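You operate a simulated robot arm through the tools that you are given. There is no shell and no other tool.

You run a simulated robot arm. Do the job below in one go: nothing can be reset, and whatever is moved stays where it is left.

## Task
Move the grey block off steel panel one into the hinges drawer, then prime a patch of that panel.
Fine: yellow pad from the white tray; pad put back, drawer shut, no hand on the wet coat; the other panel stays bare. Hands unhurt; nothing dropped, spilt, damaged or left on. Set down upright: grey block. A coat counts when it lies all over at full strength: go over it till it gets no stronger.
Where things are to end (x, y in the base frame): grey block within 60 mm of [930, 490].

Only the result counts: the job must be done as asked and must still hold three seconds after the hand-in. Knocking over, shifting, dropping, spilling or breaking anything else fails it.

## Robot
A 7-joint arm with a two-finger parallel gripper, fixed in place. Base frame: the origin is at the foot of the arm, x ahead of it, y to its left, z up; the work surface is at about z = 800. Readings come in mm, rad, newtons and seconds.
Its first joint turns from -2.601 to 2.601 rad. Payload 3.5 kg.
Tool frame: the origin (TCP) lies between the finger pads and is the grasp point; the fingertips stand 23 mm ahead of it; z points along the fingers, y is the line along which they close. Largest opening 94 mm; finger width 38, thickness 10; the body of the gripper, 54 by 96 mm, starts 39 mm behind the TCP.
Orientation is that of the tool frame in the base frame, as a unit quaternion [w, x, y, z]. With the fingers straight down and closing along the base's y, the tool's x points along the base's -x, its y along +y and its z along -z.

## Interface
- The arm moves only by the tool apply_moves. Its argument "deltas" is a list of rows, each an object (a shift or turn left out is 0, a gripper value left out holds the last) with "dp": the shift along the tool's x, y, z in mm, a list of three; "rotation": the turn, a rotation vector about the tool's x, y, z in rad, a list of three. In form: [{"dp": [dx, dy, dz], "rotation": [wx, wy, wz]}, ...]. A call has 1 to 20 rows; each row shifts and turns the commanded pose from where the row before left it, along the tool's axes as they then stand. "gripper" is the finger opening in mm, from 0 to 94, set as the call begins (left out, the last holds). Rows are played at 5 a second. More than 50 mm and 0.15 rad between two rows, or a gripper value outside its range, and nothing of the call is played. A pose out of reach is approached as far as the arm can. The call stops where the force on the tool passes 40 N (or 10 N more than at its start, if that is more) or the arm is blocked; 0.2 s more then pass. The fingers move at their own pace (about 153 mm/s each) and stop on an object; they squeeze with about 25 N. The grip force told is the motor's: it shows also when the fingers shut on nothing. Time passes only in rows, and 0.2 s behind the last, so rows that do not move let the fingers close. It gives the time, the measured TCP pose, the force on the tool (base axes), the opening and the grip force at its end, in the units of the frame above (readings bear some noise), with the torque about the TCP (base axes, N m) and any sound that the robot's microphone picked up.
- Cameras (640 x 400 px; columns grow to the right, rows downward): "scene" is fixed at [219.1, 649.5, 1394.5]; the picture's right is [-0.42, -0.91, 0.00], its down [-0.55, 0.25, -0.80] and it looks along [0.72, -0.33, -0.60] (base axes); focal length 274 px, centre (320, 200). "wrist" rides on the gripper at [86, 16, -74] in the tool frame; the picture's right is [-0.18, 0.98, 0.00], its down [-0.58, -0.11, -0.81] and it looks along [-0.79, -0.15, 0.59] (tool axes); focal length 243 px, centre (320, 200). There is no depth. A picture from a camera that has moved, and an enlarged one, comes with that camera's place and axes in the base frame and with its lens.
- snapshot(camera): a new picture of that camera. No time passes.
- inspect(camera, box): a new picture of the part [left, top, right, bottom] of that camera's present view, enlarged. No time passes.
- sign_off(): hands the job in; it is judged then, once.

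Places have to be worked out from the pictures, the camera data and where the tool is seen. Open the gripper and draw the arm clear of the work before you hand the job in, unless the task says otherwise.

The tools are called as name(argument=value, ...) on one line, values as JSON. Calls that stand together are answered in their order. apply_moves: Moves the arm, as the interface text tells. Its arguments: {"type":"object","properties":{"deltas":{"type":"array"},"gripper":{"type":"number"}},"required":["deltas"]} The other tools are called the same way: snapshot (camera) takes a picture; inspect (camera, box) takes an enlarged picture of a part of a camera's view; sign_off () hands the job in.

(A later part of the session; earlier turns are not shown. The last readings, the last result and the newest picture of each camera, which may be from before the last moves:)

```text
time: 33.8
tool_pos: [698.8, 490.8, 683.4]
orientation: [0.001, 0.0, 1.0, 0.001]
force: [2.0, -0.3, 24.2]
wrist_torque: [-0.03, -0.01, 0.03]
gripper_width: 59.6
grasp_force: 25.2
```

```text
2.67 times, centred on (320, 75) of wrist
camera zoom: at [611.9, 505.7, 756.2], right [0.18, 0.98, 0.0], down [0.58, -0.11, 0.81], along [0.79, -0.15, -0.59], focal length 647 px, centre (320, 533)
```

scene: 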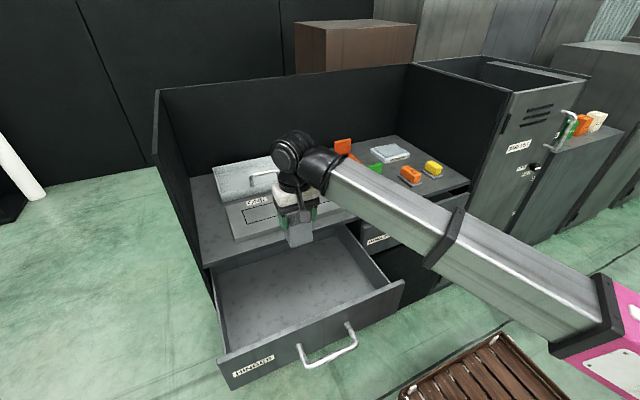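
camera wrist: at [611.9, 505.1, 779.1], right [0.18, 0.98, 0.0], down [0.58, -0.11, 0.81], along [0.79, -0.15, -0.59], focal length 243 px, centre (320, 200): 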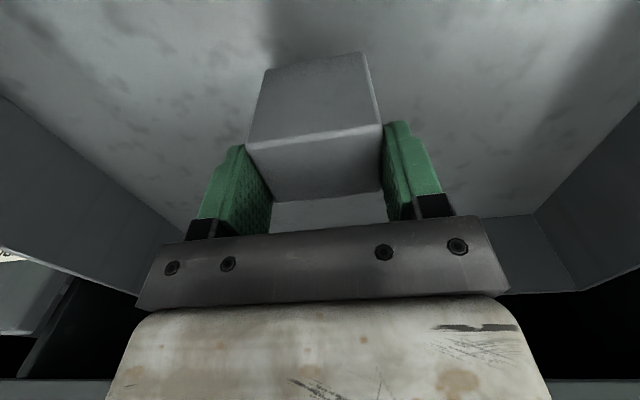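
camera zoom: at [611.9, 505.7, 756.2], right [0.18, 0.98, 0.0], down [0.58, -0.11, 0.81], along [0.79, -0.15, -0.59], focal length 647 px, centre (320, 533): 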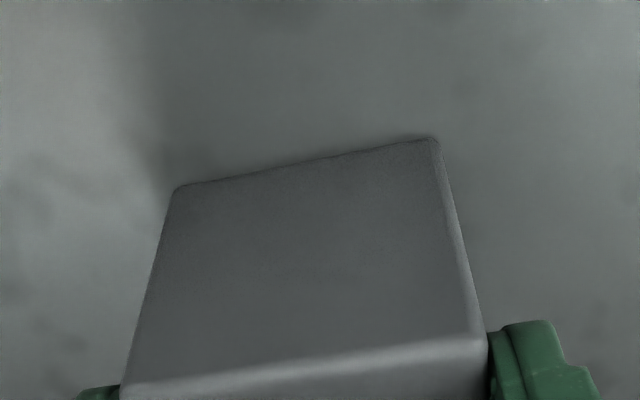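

Contact with the drawer floor (24 N up). I relax the push by 1.5 mm, then open the fingers to release.

apply_moves(deltas=[{"dp": [0, 0, -1.5]}, {"dp": [0, 0, 0]}])

apply_moves(deltas=[{"dp": [0, 0, 0]}, {"dp": [0, 0, 0]}, {"dp": [0, 0, 0]}], gripper=80)

inspect(camera="wrist", box=[160, 0, 480, 200])

```text
time: 34.4
tool_pos: [698.5, 489.7, 681.2]
orientation: [0.0, 0.001, 1.0, -0.001]
force: [0.6, 0.6, 5.5]
wrist_torque: [0.16, -0.23, -0.01]
gripper_width: 59.8
grasp_force: 25.4
```

```text
time: 35.2
tool_pos: [698.1, 489.7, 682.8]
orientation: [0.0, 0.0, 1.0, 0.0]
force: [0.6, 0.1, -1.1]
wrist_torque: [-0.02, 0.01, 0.01]
gripper_width: 80.0
grasp_force: 0.0
```

```text
2.00 times, centred on (320, 100) of wrist
camera zoom: at [612.0, 505.9, 756.5], right [0.18, 0.98, 0.0], down [0.58, -0.11, 0.81], along [0.79, -0.15, -0.59], focal length 485 px, centre (320, 400)
```

zoom: 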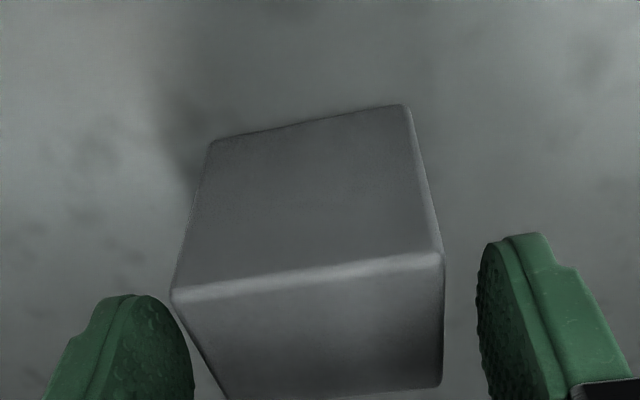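

The block stands upright and the fingers are free of it. I lift straight up out of the drawer.

apply_moves(deltas=[{"dp": [0, 0, -10]}, {"dp": [0, 0, -20]}, {"dp": [0, 0, -30]}, {"dp": [0, 0, -40]}, {"dp": [0, 0, -40]}, {"dp": [0, 0, -40]}, {"dp": [0, 0, -40]}, {"dp": [0, 0, -40]}])

snapshot(camera="scene")

snapshot(camera="wrist")

```text
time: 37.0
tool_pos: [699.0, 489.1, 944.0]
orientation: [0.0, 0.0, 1.0, 0.001]
force: [0.3, -0.1, -0.8]
wrist_torque: [-0.05, 0.02, 0.01]
gripper_width: 80.0
grasp_force: 0.0
```

```text
taken
```

scene: 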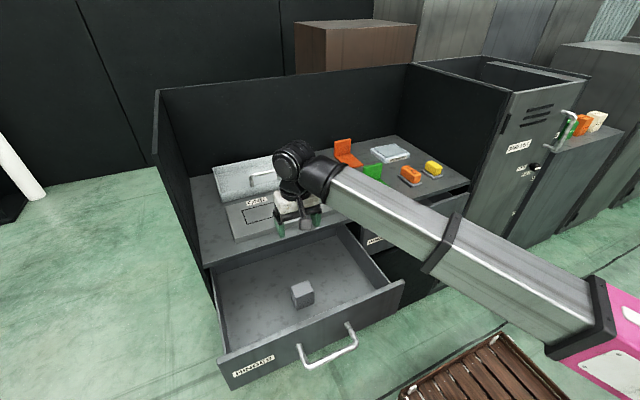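

```text
taken
camera wrist: at [612.7, 504.4, 1018.0], right [0.18, 0.98, 0.0], down [0.58, -0.11, 0.81], along [0.79, -0.15, -0.59], focal length 243 px, centre (320, 200)
```

wrist: 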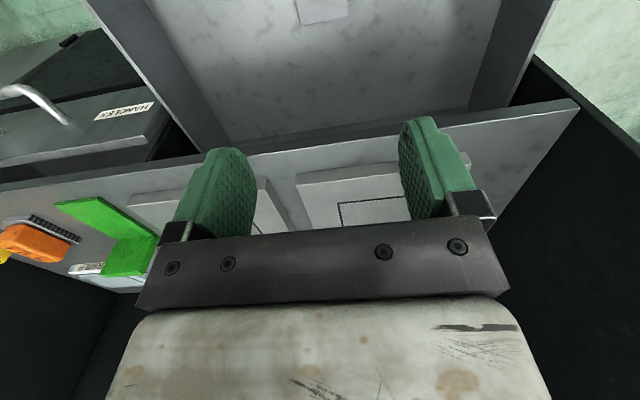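

The block stands in the drawer with nothing else disturbed. Now I rotate the hand again to grip the handle and shut the drawer.

apply_moves(deltas=[{"rotation": [0, 0, 0.1428]}, {"rotation": [0, 0, 0.1428]}, {"rotation": [0, 0, 0.1428]}, {"rotation": [0, 0, 0.1428]}, {"rotation": [0, 0, 0.1428]}, {"rotation": [0, 0, 0.1428]}, {"rotation": [0, 0, 0.1428]}, {"rotation": [0, 0, 0.1428]}, {"rotation": [0, 0, 0.1428]}, {"rotation": [0, 0, 0.1428]}, {"rotation": [0, 0, 0.1428]}], gripper=58)

apply_moves(deltas=[{"dp": [0, -30, 0]}, {"dp": [0, -35, 0]}, {"dp": [0, -36, 0]}, {"dp": [0, -36, 0]}, {"dp": [0, -36, 0]}, {"dp": [0, -36, 0]}, {"dp": [0, 0, 30]}, {"dp": [0, 0, 40]}, {"dp": [0, 0, 40]}])

snapshot(camera="wrist")

snapshot(camera="scene")

```text
time: 39.4
tool_pos: [698.3, 489.1, 941.5]
orientation: [0.0, 0.708, 0.706, 0.001]
force: [0.1, -0.5, 0.3]
wrist_torque: [-0.01, -0.01, 0.0]
gripper_width: 58.0
grasp_force: 0.1
```

```text
time: 41.4
tool_pos: [492.2, 490.2, 829.5]
orientation: [0.0, 0.707, 0.707, -0.001]
force: [0.6, 0.3, 0.4]
wrist_torque: [-0.01, 0.04, 0.03]
gripper_width: 57.7
grasp_force: 0.1
```

```text
taken
camera wrist: at [508.0, 576.8, 904.1], right [0.98, -0.18, 0.0], down [-0.11, -0.58, 0.81], along [-0.15, -0.79, -0.59], focal length 243 px, centre (320, 200)
```

wrist: 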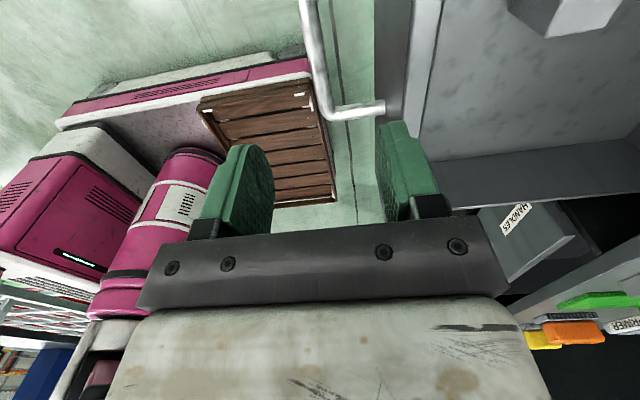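

```text
taken
```

scene: 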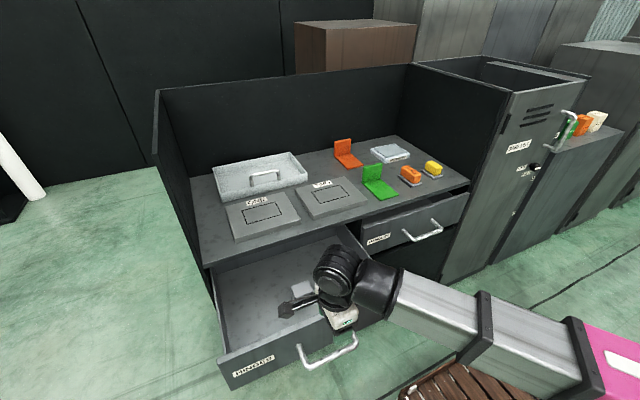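

The bar lies between the fingers' lines (x≈487–490). I descend around it.

apply_moves(deltas=[{"dp": [0, 0, 35]}, {"dp": [0, 0, 35]}, {"dp": [0, 0, 30]}, {"dp": [0, 0, 25]}, {"dp": [0, 0, 20]}, {"dp": [0, 0, 12]}])

snapshot(camera="wrist")

```text
time: 42.8
tool_pos: [489.8, 490.8, 674.9]
orientation: [0.001, 0.707, 0.707, 0.0]
force: [0.7, 0.0, 0.2]
wrist_torque: [0.0, 0.02, -0.04]
gripper_width: 58.1
grasp_force: 0.0
```

```text
taken
camera wrist: at [505.1, 576.2, 748.2], right [0.98, -0.18, 0.0], down [-0.11, -0.58, 0.81], along [-0.15, -0.79, -0.59], focal length 243 px, centre (320, 200)
```

wrist: 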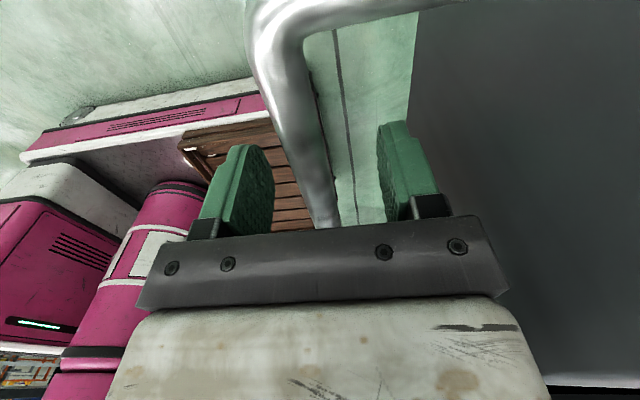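

The bar is between the fingers again. I close on it, then push the drawer in smoothly.

apply_moves(deltas=[{"dp": [0, 0, 0]}, {"dp": [0, 0, 0]}, {"dp": [0, 0, 0]}, {"dp": [0, 4, 0]}, {"dp": [0, 8, 0]}, {"dp": [0, 12, 0]}, {"dp": [0, 14, 0]}, {"dp": [0, 14, 0]}, {"dp": [0, 14, 0]}, {"dp": [0, 14, 0]}], gripper=0)

snapshot(camera="scene")

```text
time: 45.0
tool_pos: [570.5, 489.4, 673.9]
orientation: [0.001, 0.707, 0.707, -0.001]
force: [1.3, -11.6, -21.8]
wrist_torque: [-0.89, -0.06, 1.67]
gripper_width: 15.9
grasp_force: 44.8
```

```text
taken
```

scene: 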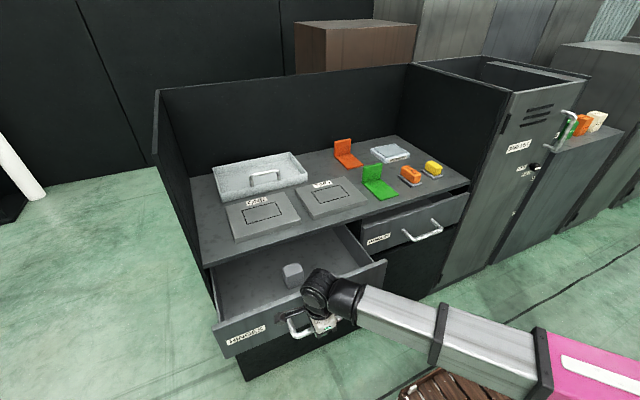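

The drawer slides in and the block stays standing. I continue to about 10 mm short of shut.

apply_moves(deltas=[{"dp": [0, 14, 0]}, {"dp": [0, 14, 0]}, {"dp": [0, 14, 0]}, {"dp": [0, 14, 0]}, {"dp": [0, 14, 0]}, {"dp": [0, 14, 0]}, {"dp": [0, 14, 0]}, {"dp": [0, 14, 0]}, {"dp": [0, 14, 0]}, {"dp": [0, 8, 0]}, {"dp": [0, 5, 0]}])

snapshot(camera="scene")

```text
time: 47.4
tool_pos: [709.3, 489.3, 675.9]
orientation: [0.001, 0.707, 0.707, 0.0]
force: [-0.5, -20.4, -12.4]
wrist_torque: [-0.83, -0.01, 1.66]
gripper_width: 15.5
grasp_force: 45.3
```

```text
taken
```

scene: 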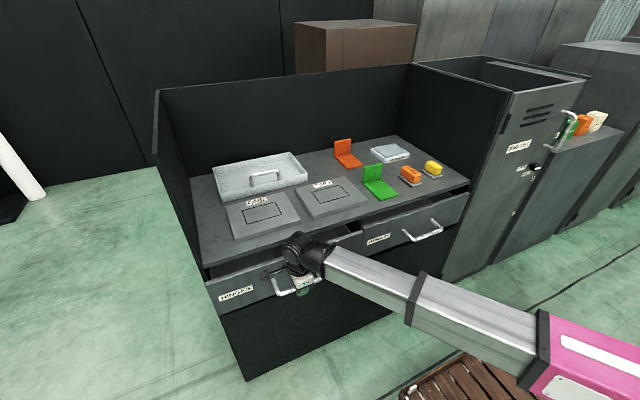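

About 11 mm remain. I ease it in with small steps until it stops.

apply_moves(deltas=[{"dp": [0, 4, 0]}, {"dp": [0, 3, 0]}, {"dp": [0, 2, 0]}, {"dp": [0, 1.5, 0]}, {"dp": [0, 1, 0]}])

```text
time: 48.6
tool_pos: [720.3, 490.3, 675.2]
orientation: [0.0, 0.707, 0.708, 0.0]
force: [-1.6, -8.4, -8.4]
wrist_torque: [-1.36, -0.13, 1.75]
gripper_width: 15.8
grasp_force: 44.9
```

There is still no stop force in x, so I push in 1 mm steps to find the true shut stop.

apply_moves(deltas=[{"dp": [0, 1, 0]}, {"dp": [0, 1, 0]}, {"dp": [0, 1, 0]}, {"dp": [0, 1, 0]}])

inspect(camera="scene", box=[190, 200, 390, 325])

```text
time: 49.6
tool_pos: [720.8, 490.8, 673.6]
orientation: [-0.002, 0.707, 0.707, -0.001]
force: [-36.8, -4.9, -0.1]
wrist_torque: [0.23, -0.12, 1.48]
gripper_width: 15.7
grasp_force: 45.2
```

```text
3.20 times, centred on (290, 262) of scene
camera zoom: at [219.1, 649.5, 1394.5], right [-0.42, -0.91, 0.0], down [-0.55, 0.25, -0.8], along [0.72, -0.33, -0.6], focal length 878 px, centre (416, 0)
```

zoom: 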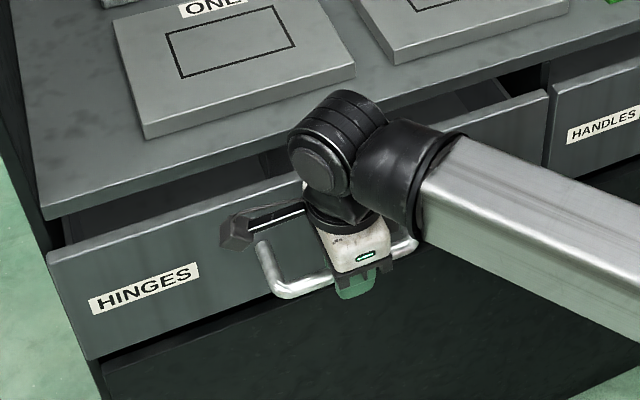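

The stop is reached at x≈721 (−37 N), so the drawer is shut. I take the pressure off, open the fingers and rise.

apply_moves(deltas=[{"dp": [0, -2.5, 0]}, {"dp": [0, 0, 0]}])

apply_moves(deltas=[{"dp": [0, 0, 0]}, {"dp": [0, 0, 0]}, {"dp": [0, 0, 0]}], gripper=56)

apply_moves(deltas=[{"dp": [0, 0, -20]}, {"dp": [0, 0, -35]}, {"dp": [0, 0, -40]}, {"dp": [0, 0, -40]}, {"dp": [0, 0, -45]}, {"dp": [0, 0, -45]}, {"dp": [0, 0, -45]}])

snapshot(camera="scene")

```text
time: 50.2
tool_pos: [720.7, 489.9, 674.4]
orientation: [-0.001, 0.707, 0.707, -0.002]
force: [-33.5, 1.8, -6.5]
wrist_torque: [1.05, 0.05, 1.52]
gripper_width: 15.9
grasp_force: 45.1
```

```text
time: 51.0
tool_pos: [723.2, 489.1, 674.7]
orientation: [0.001, 0.708, 0.706, 0.0]
force: [0.6, -0.2, 0.6]
wrist_torque: [0.0, 0.0, 0.0]
gripper_width: 56.1
grasp_force: 0.0
```

```text
time: 52.6
tool_pos: [721.9, 493.7, 948.0]
orientation: [0.0, 0.707, 0.707, 0.001]
force: [-1.0, 0.5, 0.1]
wrist_torque: [0.01, 0.02, 0.0]
gripper_width: 56.0
grasp_force: 0.0
```

```text
taken
```

scene: 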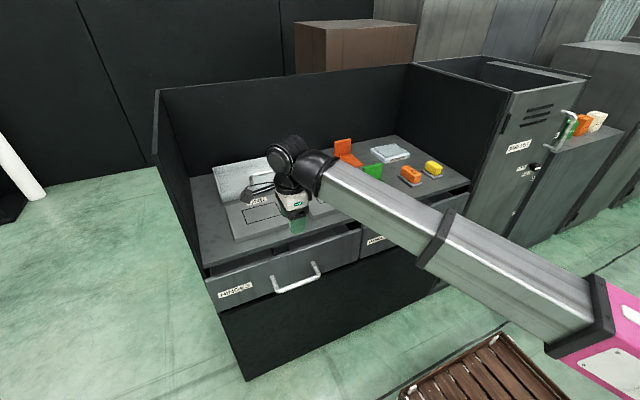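

The drawer is shut. From both views the yellow pad is centred near (896, −168) with its base about 70 (x) × 50 (y). The primer tray spans x≈1052–1165, y≈−184…−48. I rotate the hand back and fly at safe height to look at the pad.

apply_moves(deltas=[{"rotation": [0, 0, -0.1428]}, {"rotation": [0, 0, -0.1428]}, {"rotation": [0, 0, -0.1428]}, {"rotation": [0, 0, -0.1428]}, {"rotation": [0, 0, -0.1428]}, {"rotation": [0, 0, -0.1428]}, {"rotation": [0, 0, -0.1428]}, {"rotation": [0, 0, -0.1428]}, {"rotation": [0, 0, -0.1428]}, {"rotation": [0, 0, -0.1428]}, {"rotation": [0, 0, -0.1428]}], gripper=80)

apply_moves(deltas=[{"dp": [-5, -47, -2]}, {"dp": [-5, -47, -2]}, {"dp": [-5, -47, -2]}, {"dp": [-5, -47, -2]}, {"dp": [-5, -47, -2]}, {"dp": [-5, -47, -2]}, {"dp": [-5, -47, -2]}, {"dp": [-5, -47, -2]}, {"dp": [-5, -47, -2]}, {"dp": [-5, -47, -2]}, {"dp": [-5, -47, -2]}, {"dp": [-5, -47, -2]}, {"dp": [-5, -47, -2]}, {"dp": [-5, -47, -2]}])

snapshot(camera="wrist")

snapshot(camera="scene")

```text
time: 55.0
tool_pos: [721.2, 490.0, 944.7]
orientation: [0.0, -0.002, 1.0, 0.001]
force: [-0.3, 0.5, -0.3]
wrist_torque: [0.0, -0.04, 0.03]
gripper_width: 80.0
grasp_force: 0.1
```

```text
time: 58.0
tool_pos: [792.9, -169.6, 970.0]
orientation: [0.0, 0.0, 1.0, -0.001]
force: [0.5, -0.6, 0.0]
wrist_torque: [0.03, -0.03, 0.0]
gripper_width: 80.0
grasp_force: 0.1
```

```text
taken
camera wrist: at [706.4, -154.2, 1044.7], right [0.18, 0.98, 0.0], down [0.58, -0.11, 0.81], along [0.79, -0.15, -0.59], focal length 243 px, centre (320, 200)
```

wrist: 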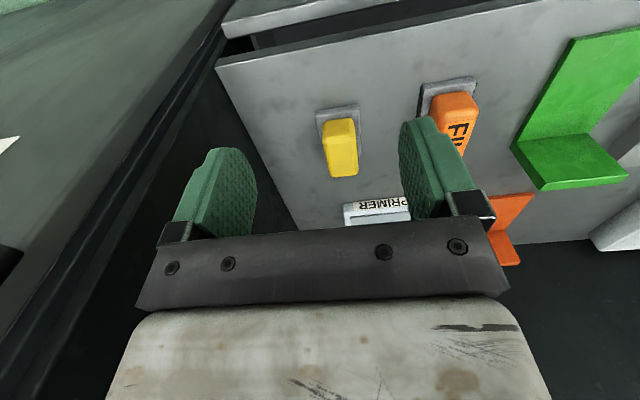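

```text
taken
```

scene: 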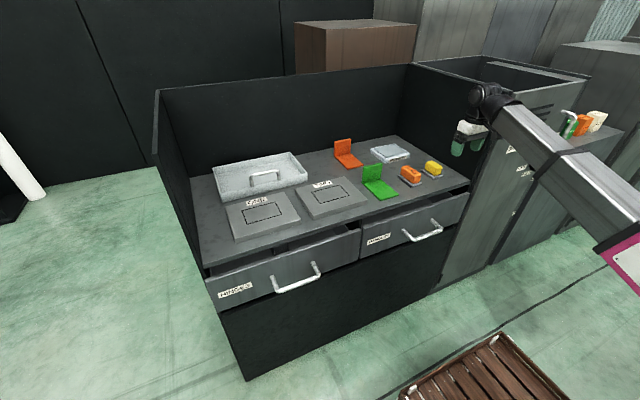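

I zoom in on the pad and primer tray from here.

inspect(camera="wrist", box=[280, 80, 440, 180])

inspect(camera="scene", box=[360, 130, 460, 192])

inspect(camera="wrist", box=[320, 170, 440, 245])

```text
4.00 times, centred on (360, 130) of wrist
camera zoom: at [706.4, -154.2, 1044.7], right [0.18, 0.98, 0.0], down [0.58, -0.11, 0.81], along [0.79, -0.15, -0.59], focal length 970 px, centre (160, 480)
```

zoom: 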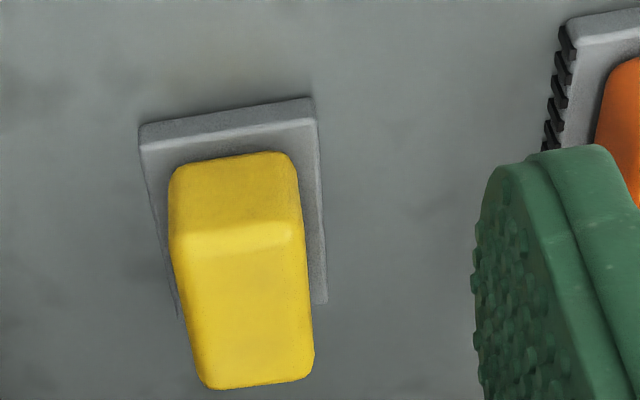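

```text
6.40 times, centred on (410, 161) of scene
camera zoom: at [219.1, 649.5, 1394.5], right [-0.42, -0.91, 0.0], down [-0.55, 0.25, -0.8], along [0.72, -0.33, -0.6], focal length 1755 px, centre (-256, 450)
```

zoom: 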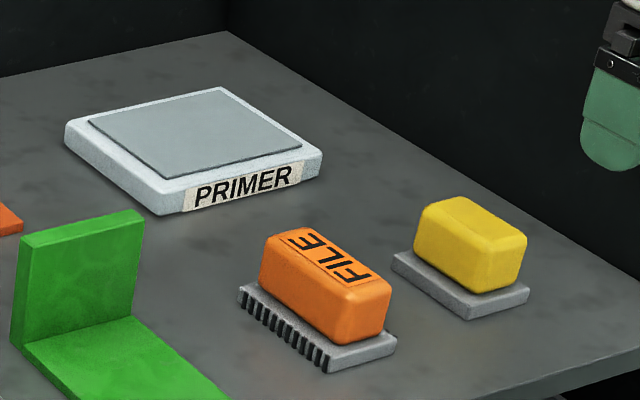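

```text
5.33 times, centred on (380, 208) of wrist
camera zoom: at [706.4, -154.2, 1044.7], right [0.18, 0.98, 0.0], down [0.58, -0.11, 0.81], along [0.79, -0.15, -0.59], focal length 1294 px, centre (0, 160)
```

zoom: 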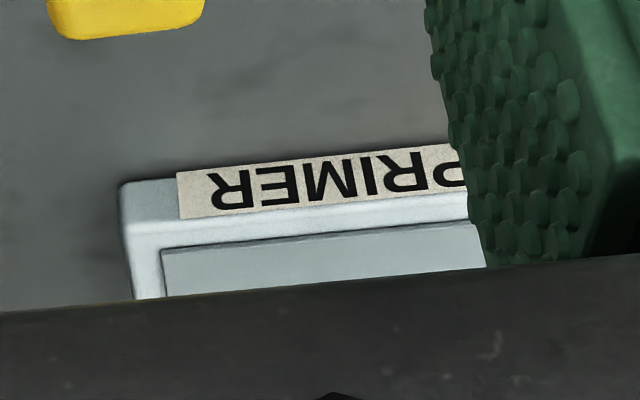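

The pad is a yellow grip (x≈874–931, y≈−183…−147, top z≈843) on an 11 mm grey plate (x≈865–934, y≈−190…−141). The primer surface spans about x 1067–1162, y −172…−60, z≈818. Before gripping, I test in free air whether the arm can reach over the tray.

apply_moves(deltas=[{"dp": [-39.8, 6.5, 5]}, {"dp": [-39.8, 6.5, 5]}, {"dp": [-39.8, 6.5, 5]}, {"dp": [-39.8, 6.5, 5]}, {"dp": [-39.8, 6.5, 5]}, {"dp": [-39.8, 6.5, 5]}, {"dp": [-39.8, 6.5, 5]}, {"dp": [-39.8, 6.5, 5]}])

snapshot(camera="wrist")

snapshot(camera="scene")

```text
time: 59.8
tool_pos: [1114.1, -114.5, 932.8]
orientation: [0.0, 0.001, 1.0, 0.0]
force: [-0.4, 0.0, 0.2]
wrist_torque: [-0.01, -0.04, 0.04]
gripper_width: 80.1
grasp_force: 0.1
```

```text
taken
camera wrist: at [1027.0, -98.4, 1007.9], right [0.19, 0.98, 0.0], down [0.58, -0.11, 0.81], along [0.79, -0.15, -0.59], focal length 243 px, centre (320, 200)
```

wrist: 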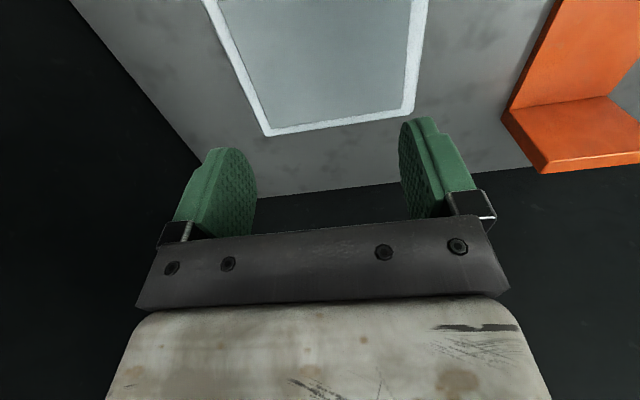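

```text
taken
```

scene: 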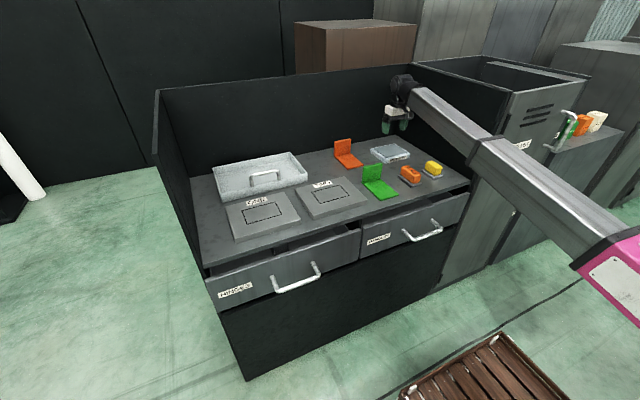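

The arm reaches over the primer tray. I return over the pad and view it before descending.

apply_moves(deltas=[{"dp": [41.6, -9.9, 0]}, {"dp": [41.6, -9.9, 0]}, {"dp": [41.6, -9.9, 0]}, {"dp": [41.6, -9.9, 0]}, {"dp": [41.6, -9.9, 0]}, {"dp": [0, 0, 20]}], gripper=66)

snapshot(camera="wrist")

inspect(camera="scene", box=[380, 120, 480, 182])

```text
time: 61.2
tool_pos: [900.7, -165.1, 910.8]
orientation: [-0.001, 0.0, 1.0, 0.001]
force: [-0.1, 0.0, 1.0]
wrist_torque: [-0.01, -0.02, 0.02]
gripper_width: 66.0
grasp_force: 0.1
```

```text
taken
camera wrist: at [813.7, -149.4, 985.8], right [0.18, 0.98, 0.0], down [0.58, -0.11, 0.81], along [0.79, -0.15, -0.59], focal length 243 px, centre (320, 200)
```

wrist: 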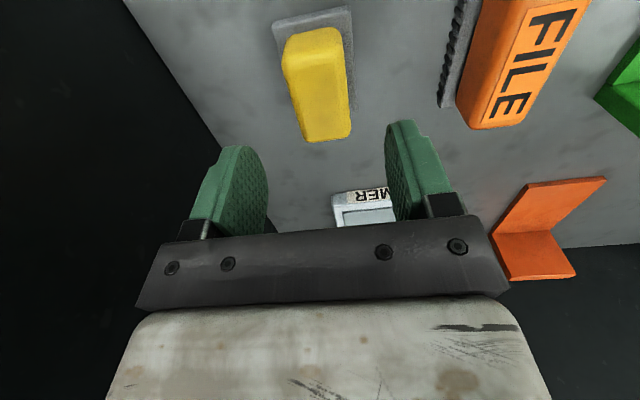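

```text
6.40 times, centred on (430, 151) of scene
camera zoom: at [219.1, 649.5, 1394.5], right [-0.42, -0.91, 0.0], down [-0.55, 0.25, -0.8], along [0.72, -0.33, -0.6], focal length 1755 px, centre (-384, 514)
```

zoom: 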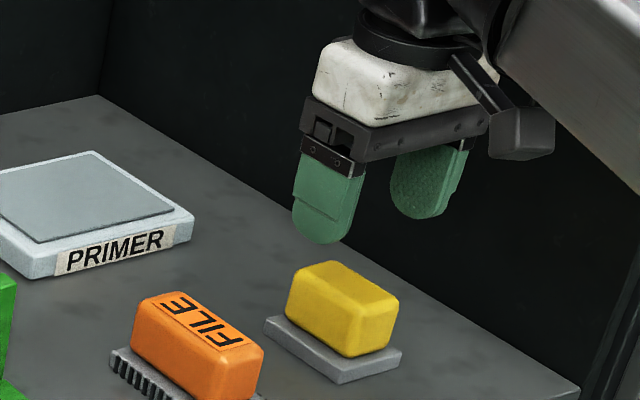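

The pad checks out again: yellow grip y≈−184…−148, x≈874–930. I descend so the fingertips stop about 4 mm above the grey plate.

apply_moves(deltas=[{"dp": [0, -0.5, 25]}, {"dp": [0, 0, 25]}, {"dp": [0, 0, 14]}, {"dp": [0, 0, 9]}])

snapshot(camera="wrist")

inspect(camera="scene", box=[380, 130, 480, 192])

```text
time: 62.2
tool_pos: [901.6, -165.6, 840.7]
orientation: [0.0, 0.0, 1.0, 0.0]
force: [0.2, 0.0, 0.1]
wrist_torque: [0.01, 0.02, -0.01]
gripper_width: 65.9
grasp_force: 0.0
```

```text
taken
camera wrist: at [815.2, -148.6, 914.6], right [0.18, 0.98, 0.0], down [0.58, -0.11, 0.81], along [0.79, -0.15, -0.59], focal length 243 px, centre (320, 200)
```

wrist: 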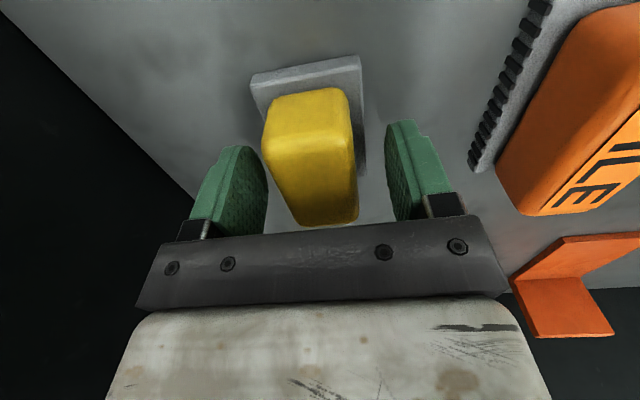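

```text
6.40 times, centred on (430, 161) of scene
camera zoom: at [219.1, 649.5, 1394.5], right [-0.42, -0.91, 0.0], down [-0.55, 0.25, -0.8], along [0.72, -0.33, -0.6], focal length 1755 px, centre (-384, 450)
```

zoom: 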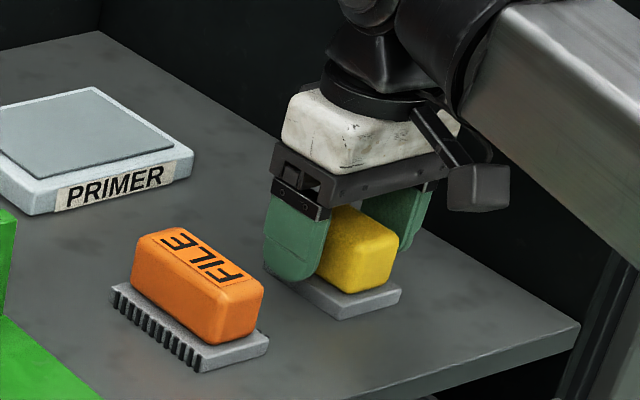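

The fingers straddle the yellow grip, with the tips just above the plate. I close on it.

apply_moves(deltas=[{"dp": [0, 0, 0]}, {"dp": [0, 0, 0]}, {"dp": [0, 0, 0]}, {"dp": [0, 0, 0]}], gripper=0)

snapshot(camera="wrist")

```text
time: 63.2
tool_pos: [901.8, -165.1, 840.9]
orientation: [0.0, 0.0, 1.0, 0.0]
force: [1.2, 0.0, -1.2]
wrist_torque: [0.02, -0.07, 0.03]
gripper_width: 35.7
grasp_force: 25.5
```

```text
taken
camera wrist: at [815.3, -148.6, 914.6], right [0.18, 0.98, 0.0], down [0.58, -0.11, 0.81], along [0.79, -0.15, -0.59], focal length 243 px, centre (320, 200)
```

wrist: 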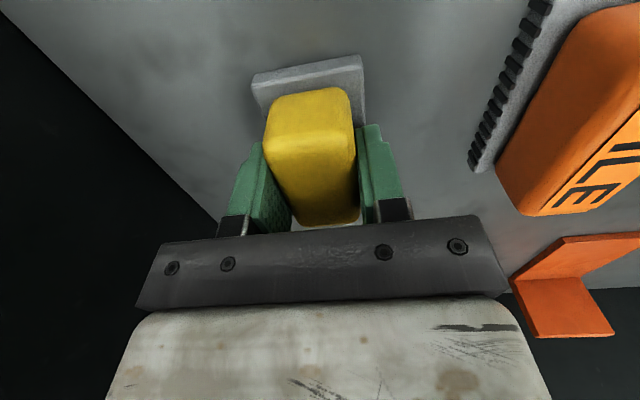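

The pad is gripped at 35.7 mm. I lift slowly and check it does not slip in the fingers.

apply_moves(deltas=[{"dp": [0, 0, -3]}, {"dp": [0, 0, -5]}, {"dp": [0, 0, -7]}, {"dp": [0, 0, -10]}, {"dp": [0, 0, -15]}])

snapshot(camera="wrist")

```text
time: 64.4
tool_pos: [901.9, -164.8, 879.7]
orientation: [0.0, 0.0, 1.0, 0.0]
force: [0.5, -0.7, -2.1]
wrist_torque: [-0.01, -0.01, -0.02]
gripper_width: 35.8
grasp_force: 24.8
```

```text
taken
camera wrist: at [814.7, -148.0, 953.9], right [0.18, 0.98, 0.0], down [0.58, -0.11, 0.81], along [0.79, -0.15, -0.59], focal length 243 px, centre (320, 200)
```

wrist: 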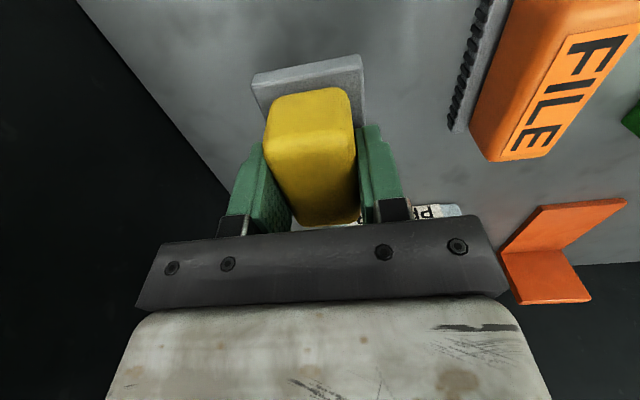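

No slip. I lift a bit more and carry the pad over the middle of the primer surface, around (1113, −111).

apply_moves(deltas=[{"dp": [0, 0, -30]}, {"dp": [-30, 8, 0]}, {"dp": [-40, 10, 0]}, {"dp": [-40, 10, 0]}, {"dp": [-40, 10, 0]}, {"dp": [-40, 10, 0]}, {"dp": [-21, 7, 0]}])

snapshot(camera="wrist")

inspect(camera="scene", box=[340, 100, 460, 175])

```text
time: 66.0
tool_pos: [1110.6, -109.2, 909.2]
orientation: [0.0, 0.001, 1.0, 0.0]
force: [-0.3, 0.1, -1.2]
wrist_torque: [-0.02, 0.03, -0.04]
gripper_width: 35.6
grasp_force: 24.8
```

```text
taken
camera wrist: at [1023.8, -93.2, 983.9], right [0.18, 0.98, 0.0], down [0.58, -0.11, 0.81], along [0.79, -0.15, -0.59], focal length 243 px, centre (320, 200)
```

wrist: 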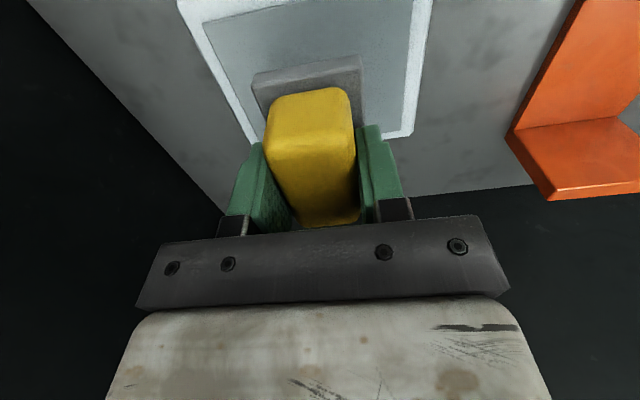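

```text
5.33 times, centred on (400, 138) of scene
camera zoom: at [219.1, 649.5, 1394.5], right [-0.42, -0.91, 0.0], down [-0.55, 0.25, -0.8], along [0.72, -0.33, -0.6], focal length 1462 px, centre (-107, 533)
```

zoom: 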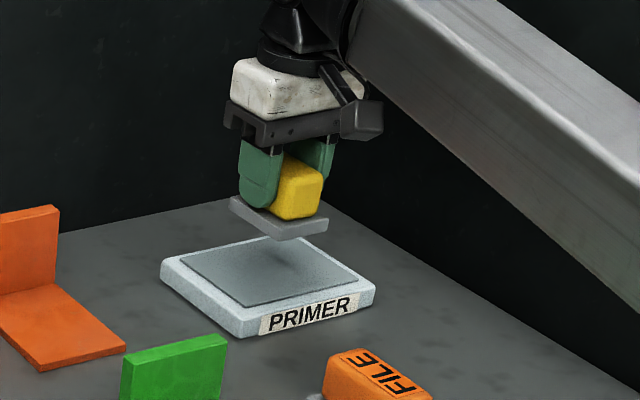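

The pad is centred above the primer. I descend towards it and then feel for contact in small steps.

apply_moves(deltas=[{"dp": [0, 0, 20]}, {"dp": [0, 0, 14]}, {"dp": [0, 0, 8]}, {"dp": [0, 0, 3]}])

inspect(camera="scene", box=[350, 110, 450, 172])

```text
time: 67.0
tool_pos: [1111.1, -110.7, 865.2]
orientation: [0.0, -0.001, 1.0, 0.0]
force: [-0.2, -0.2, -1.5]
wrist_torque: [0.0, 0.02, 0.03]
gripper_width: 35.4
grasp_force: 25.0
```

```text
6.40 times, centred on (400, 141) of scene
camera zoom: at [219.1, 649.5, 1394.5], right [-0.42, -0.91, 0.0], down [-0.55, 0.25, -0.8], along [0.72, -0.33, -0.6], focal length 1755 px, centre (-192, 578)
```

zoom: 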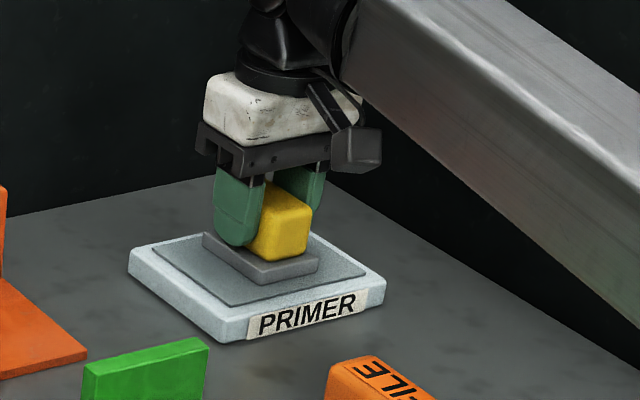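

The pad is a few mm above the primer. I step down 1.5 mm at a time.

apply_moves(deltas=[{"dp": [0, 0, 1.5]}, {"dp": [0, 0, 1.5]}, {"dp": [0, 0, 1]}])

```text
time: 67.8
tool_pos: [1113.0, -109.1, 862.8]
orientation: [0.001, 0.0, 1.0, 0.0]
force: [1.0, 3.4, 15.1]
wrist_torque: [0.05, 0.48, -0.09]
gripper_width: 35.5
grasp_force: 25.2
```

Contact at about 15 N. I hold the pad on the primer for about a second to load it, then lift and look.

apply_moves(deltas=[{"dp": [0, 0, -0.5]}, {"dp": [0, 0, 0]}, {"dp": [0, 0, 0]}, {"dp": [0, 0, 0]}, {"dp": [0, 0, 0]}])

apply_moves(deltas=[{"dp": [0, 0, -3]}, {"dp": [0, 0, -8]}, {"dp": [0, 0, -15]}, {"dp": [0, 0, -25]}])

inspect(camera="scene", box=[350, 100, 450, 162])

snapshot(camera="wrist")

```text
time: 69.0
tool_pos: [1112.1, -109.7, 861.3]
orientation: [0.001, 0.0, 1.0, -0.001]
force: [1.7, 5.5, 24.0]
wrist_torque: [0.1, -0.1, 0.02]
gripper_width: 35.8
grasp_force: 24.7
```

```text
time: 70.0
tool_pos: [1112.9, -112.5, 911.3]
orientation: [0.0, 0.001, 1.0, 0.0]
force: [0.0, -1.0, -1.5]
wrist_torque: [0.01, -0.01, -0.03]
gripper_width: 35.6
grasp_force: 25.1
```

```text
6.40 times, centred on (400, 131) of scene
camera zoom: at [219.1, 649.5, 1394.5], right [-0.42, -0.91, 0.0], down [-0.55, 0.25, -0.8], along [0.72, -0.33, -0.6], focal length 1755 px, centre (-192, 642)
```

zoom: 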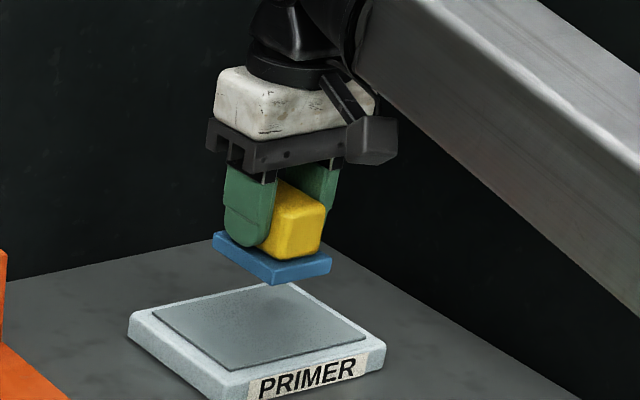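

```text
taken
camera wrist: at [1026.2, -95.9, 985.9], right [0.18, 0.98, 0.0], down [0.58, -0.11, 0.81], along [0.79, -0.15, -0.59], focal length 243 px, centre (320, 200)
```

wrist: 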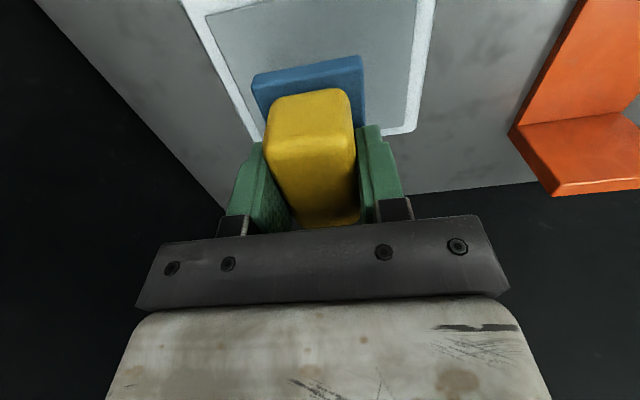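

The plate has turned blue, so the pad is loaded. I lift to a safe height and carry it above panel one, clear of the brackets and panel two.

apply_moves(deltas=[{"dp": [0, 0, -30]}, {"dp": [0, 0, -30]}, {"dp": [15.3, 45.9, 0]}, {"dp": [15.3, 45.9, 0]}, {"dp": [15.3, 45.9, 0]}, {"dp": [15.3, 45.9, 0]}, {"dp": [15.3, 45.9, 0]}, {"dp": [15.3, 45.9, 0]}, {"dp": [15.3, 45.9, 0]}, {"dp": [15.3, 45.9, 0]}, {"dp": [15.3, 45.9, 0]}, {"dp": [15.3, 45.9, 0]}, {"dp": [15.3, 45.9, 0]}, {"dp": [15.3, 45.9, 0]}, {"dp": [15.3, 45.9, 0]}])

snapshot(camera="wrist")

inspect(camera="scene", box=[200, 110, 360, 210])

```text
time: 73.2
tool_pos: [914.2, 486.0, 969.2]
orientation: [-0.001, 0.001, 1.0, 0.0]
force: [-0.4, 1.0, -1.7]
wrist_torque: [0.07, 0.01, -0.04]
gripper_width: 35.6
grasp_force: 25.2
```

```text
taken
camera wrist: at [827.4, 502.8, 1043.7], right [0.19, 0.98, 0.0], down [0.58, -0.11, 0.81], along [0.79, -0.15, -0.59], focal length 243 px, centre (320, 200)
```

wrist: 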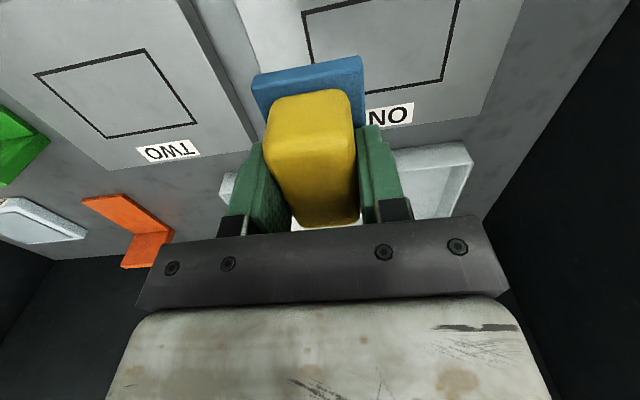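

```text
4.00 times, centred on (280, 160) of scene
camera zoom: at [219.1, 649.5, 1394.5], right [-0.42, -0.91, 0.0], down [-0.55, 0.25, -0.8], along [0.72, -0.33, -0.6], focal length 1097 px, centre (480, 360)
```

zoom: 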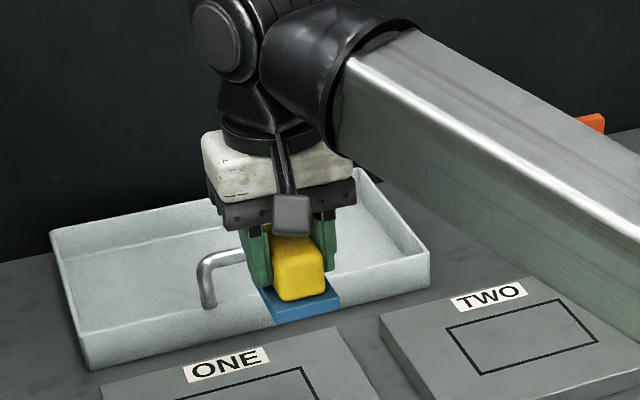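

The patch outline refines to x≈888–962, y≈478–592. I descend at its right end, at TCP (914, 488), stopping a few mm above the panel.

apply_moves(deltas=[{"dp": [0, 2, 30]}, {"dp": [0, 0, 30]}, {"dp": [0, 0, 25]}, {"dp": [0, 0, 15]}, {"dp": [0, 0, 5]}])

inspect(camera="scene", box=[210, 150, 330, 225])

inspect(camera="wrist", box=[200, 0, 440, 150])

```text
time: 74.4
tool_pos: [913.9, 486.9, 866.0]
orientation: [0.0, 0.0, 1.0, 0.0]
force: [-0.4, -0.6, -2.2]
wrist_torque: [0.01, 0.02, 0.02]
gripper_width: 35.5
grasp_force: 25.4
```

```text
5.33 times, centred on (270, 188) of scene
camera zoom: at [219.1, 649.5, 1394.5], right [-0.42, -0.91, 0.0], down [-0.55, 0.25, -0.8], along [0.72, -0.33, -0.6], focal length 1462 px, centre (587, 267)
```

zoom: 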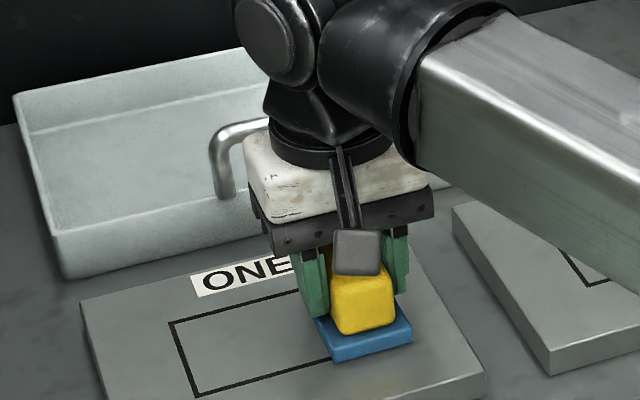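

```text
2.67 times, centred on (320, 75) of wrist
camera zoom: at [827.4, 502.8, 939.4], right [0.18, 0.98, 0.0], down [0.58, -0.11, 0.81], along [0.79, -0.15, -0.59], focal length 647 px, centre (320, 533)
```

zoom: 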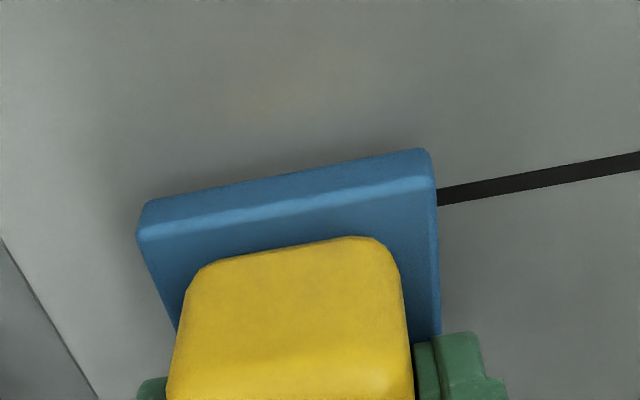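

The pad is about 5–8 mm above the panel, with its front edge just outside the outline as planned. I feel down for contact.

apply_moves(deltas=[{"dp": [0, 0, 2]}, {"dp": [0, 0, 2]}, {"dp": [0, 0, 1.5]}])

```text
time: 75.2
tool_pos: [913.7, 488.0, 861.5]
orientation: [0.0, 0.0, 1.0, 0.0]
force: [1.5, -1.8, 15.9]
wrist_torque: [-0.1, 0.05, 0.02]
gripper_width: 35.8
grasp_force: 25.5
```

Contact at about 16 N. I ease up 0.5 mm and make the first stroke along +y.

apply_moves(deltas=[{"dp": [0, 0, -0.5]}, {"dp": [0, 8, 0]}, {"dp": [0, 10, 0]}, {"dp": [0, 10, 0]}, {"dp": [0, 10, 0]}, {"dp": [0, 10, 0]}, {"dp": [0, 10, 0]}, {"dp": [0, 10, 0]}, {"dp": [0, 10, 0]}, {"dp": [0, 10, 0]}, {"dp": [0, 6, 0]}])

inspect(camera="scene", box=[210, 150, 330, 225])

snapshot(camera="wrist")

```text
time: 77.6
tool_pos: [913.9, 582.3, 861.7]
orientation: [-0.001, 0.0, 1.0, -0.001]
force: [0.9, -0.7, 0.7]
wrist_torque: [-0.04, -0.09, -0.05]
gripper_width: 35.8
grasp_force: 24.6
```

```text
5.33 times, centred on (270, 188) of scene
camera zoom: at [219.1, 649.5, 1394.5], right [-0.42, -0.91, 0.0], down [-0.55, 0.25, -0.8], along [0.72, -0.33, -0.6], focal length 1462 px, centre (587, 267)
```

zoom: 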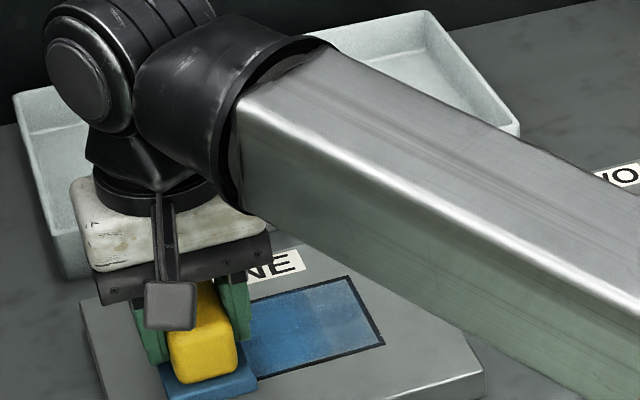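

```text
taken
camera wrist: at [827.8, 598.5, 936.0], right [0.18, 0.98, 0.0], down [0.58, -0.11, 0.81], along [0.79, -0.15, -0.59], focal length 243 px, centre (320, 200)
```

wrist: 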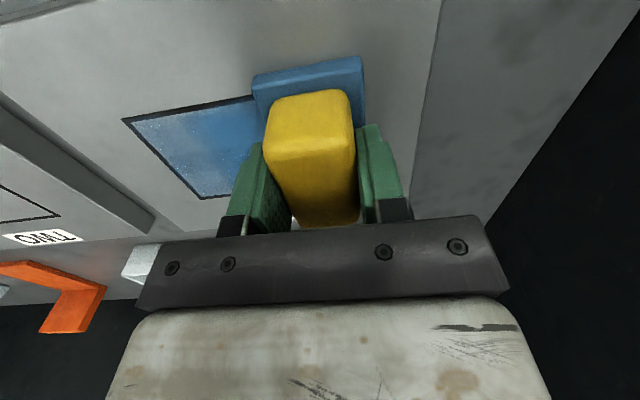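

The coat goes on in blue within the outline. Contact force faded to near zero, so I press 1 mm more and stroke back along −y.

apply_moves(deltas=[{"dp": [0, 0, 0.8]}, {"dp": [0, -8, 0]}, {"dp": [0, -10, 0]}, {"dp": [0, -10, 0]}, {"dp": [0, -10, 0]}, {"dp": [0, -10, 0]}])

inspect(camera="wrist", box=[100, 0, 580, 230])

```text
time: 79.0
tool_pos: [916.1, 533.0, 862.6]
orientation: [-0.001, 0.0, 1.0, 0.0]
force: [-0.5, 0.9, 3.9]
wrist_torque: [0.06, -0.19, 0.04]
gripper_width: 36.1
grasp_force: 24.8
```

```text
1.33 times, centred on (340, 115) of wrist
camera zoom: at [829.1, 548.6, 936.0], right [0.18, 0.98, 0.0], down [0.58, -0.11, 0.81], along [0.79, -0.15, -0.59], focal length 324 px, centre (293, 313)
```

zoom: 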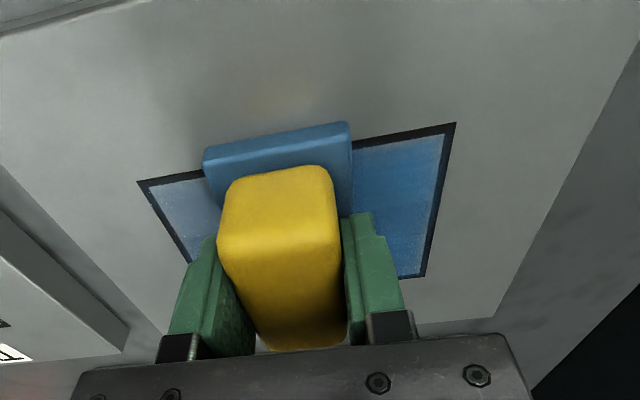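

Contact is light at 4 N. I add 0.7 mm, finish this stroke to y≈488, then shift to the rear lane (x≈940) and stroke back.

apply_moves(deltas=[{"dp": [0, 0, 0.7]}, {"dp": [0, -10, 0]}, {"dp": [0, -10, 0]}, {"dp": [0, -10, 0]}, {"dp": [0, -10, 0]}, {"dp": [0, -6, 0]}])

apply_moves(deltas=[{"dp": [-8, 0, 0]}, {"dp": [-9, 0, 0]}, {"dp": [-9, 0, 0]}])

inspect(camera="wrist", box=[100, 0, 580, 230])

inspect(camera="scene", box=[210, 150, 330, 225])

```text
time: 80.4
tool_pos: [913.0, 486.5, 861.4]
orientation: [0.0, 0.0, 1.0, 0.0]
force: [0.2, 6.5, 16.8]
wrist_torque: [0.21, -0.22, 0.04]
gripper_width: 35.5
grasp_force: 25.1
```

```text
time: 81.2
tool_pos: [938.6, 488.7, 861.3]
orientation: [0.0, 0.0, 1.0, 0.0]
force: [-2.8, -1.1, 8.5]
wrist_torque: [-0.05, -0.22, -0.02]
gripper_width: 35.7
grasp_force: 24.8
```

```text
1.33 times, centred on (340, 115) of wrist
camera zoom: at [852.5, 504.8, 935.3], right [0.18, 0.98, 0.0], down [0.58, -0.11, 0.81], along [0.79, -0.15, -0.59], focal length 324 px, centre (293, 313)
```

zoom: 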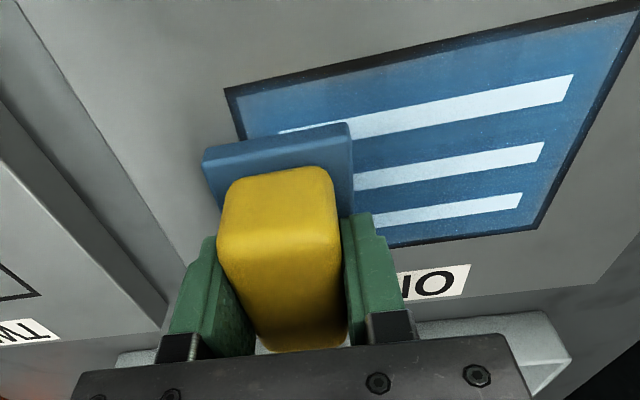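

```text
5.33 times, centred on (270, 188) of scene
camera zoom: at [219.1, 649.5, 1394.5], right [-0.42, -0.91, 0.0], down [-0.55, 0.25, -0.8], along [0.72, -0.33, -0.6], focal length 1462 px, centre (587, 267)
```

zoom: 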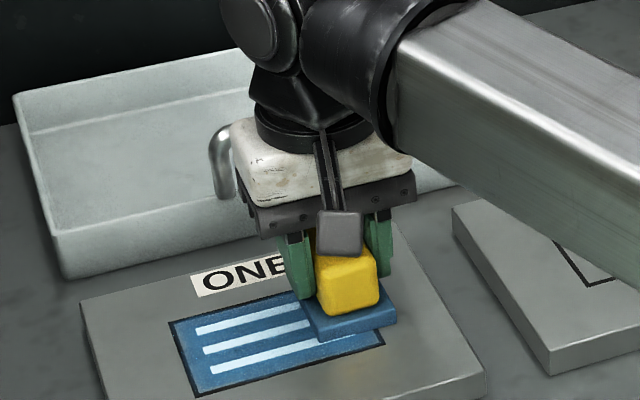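

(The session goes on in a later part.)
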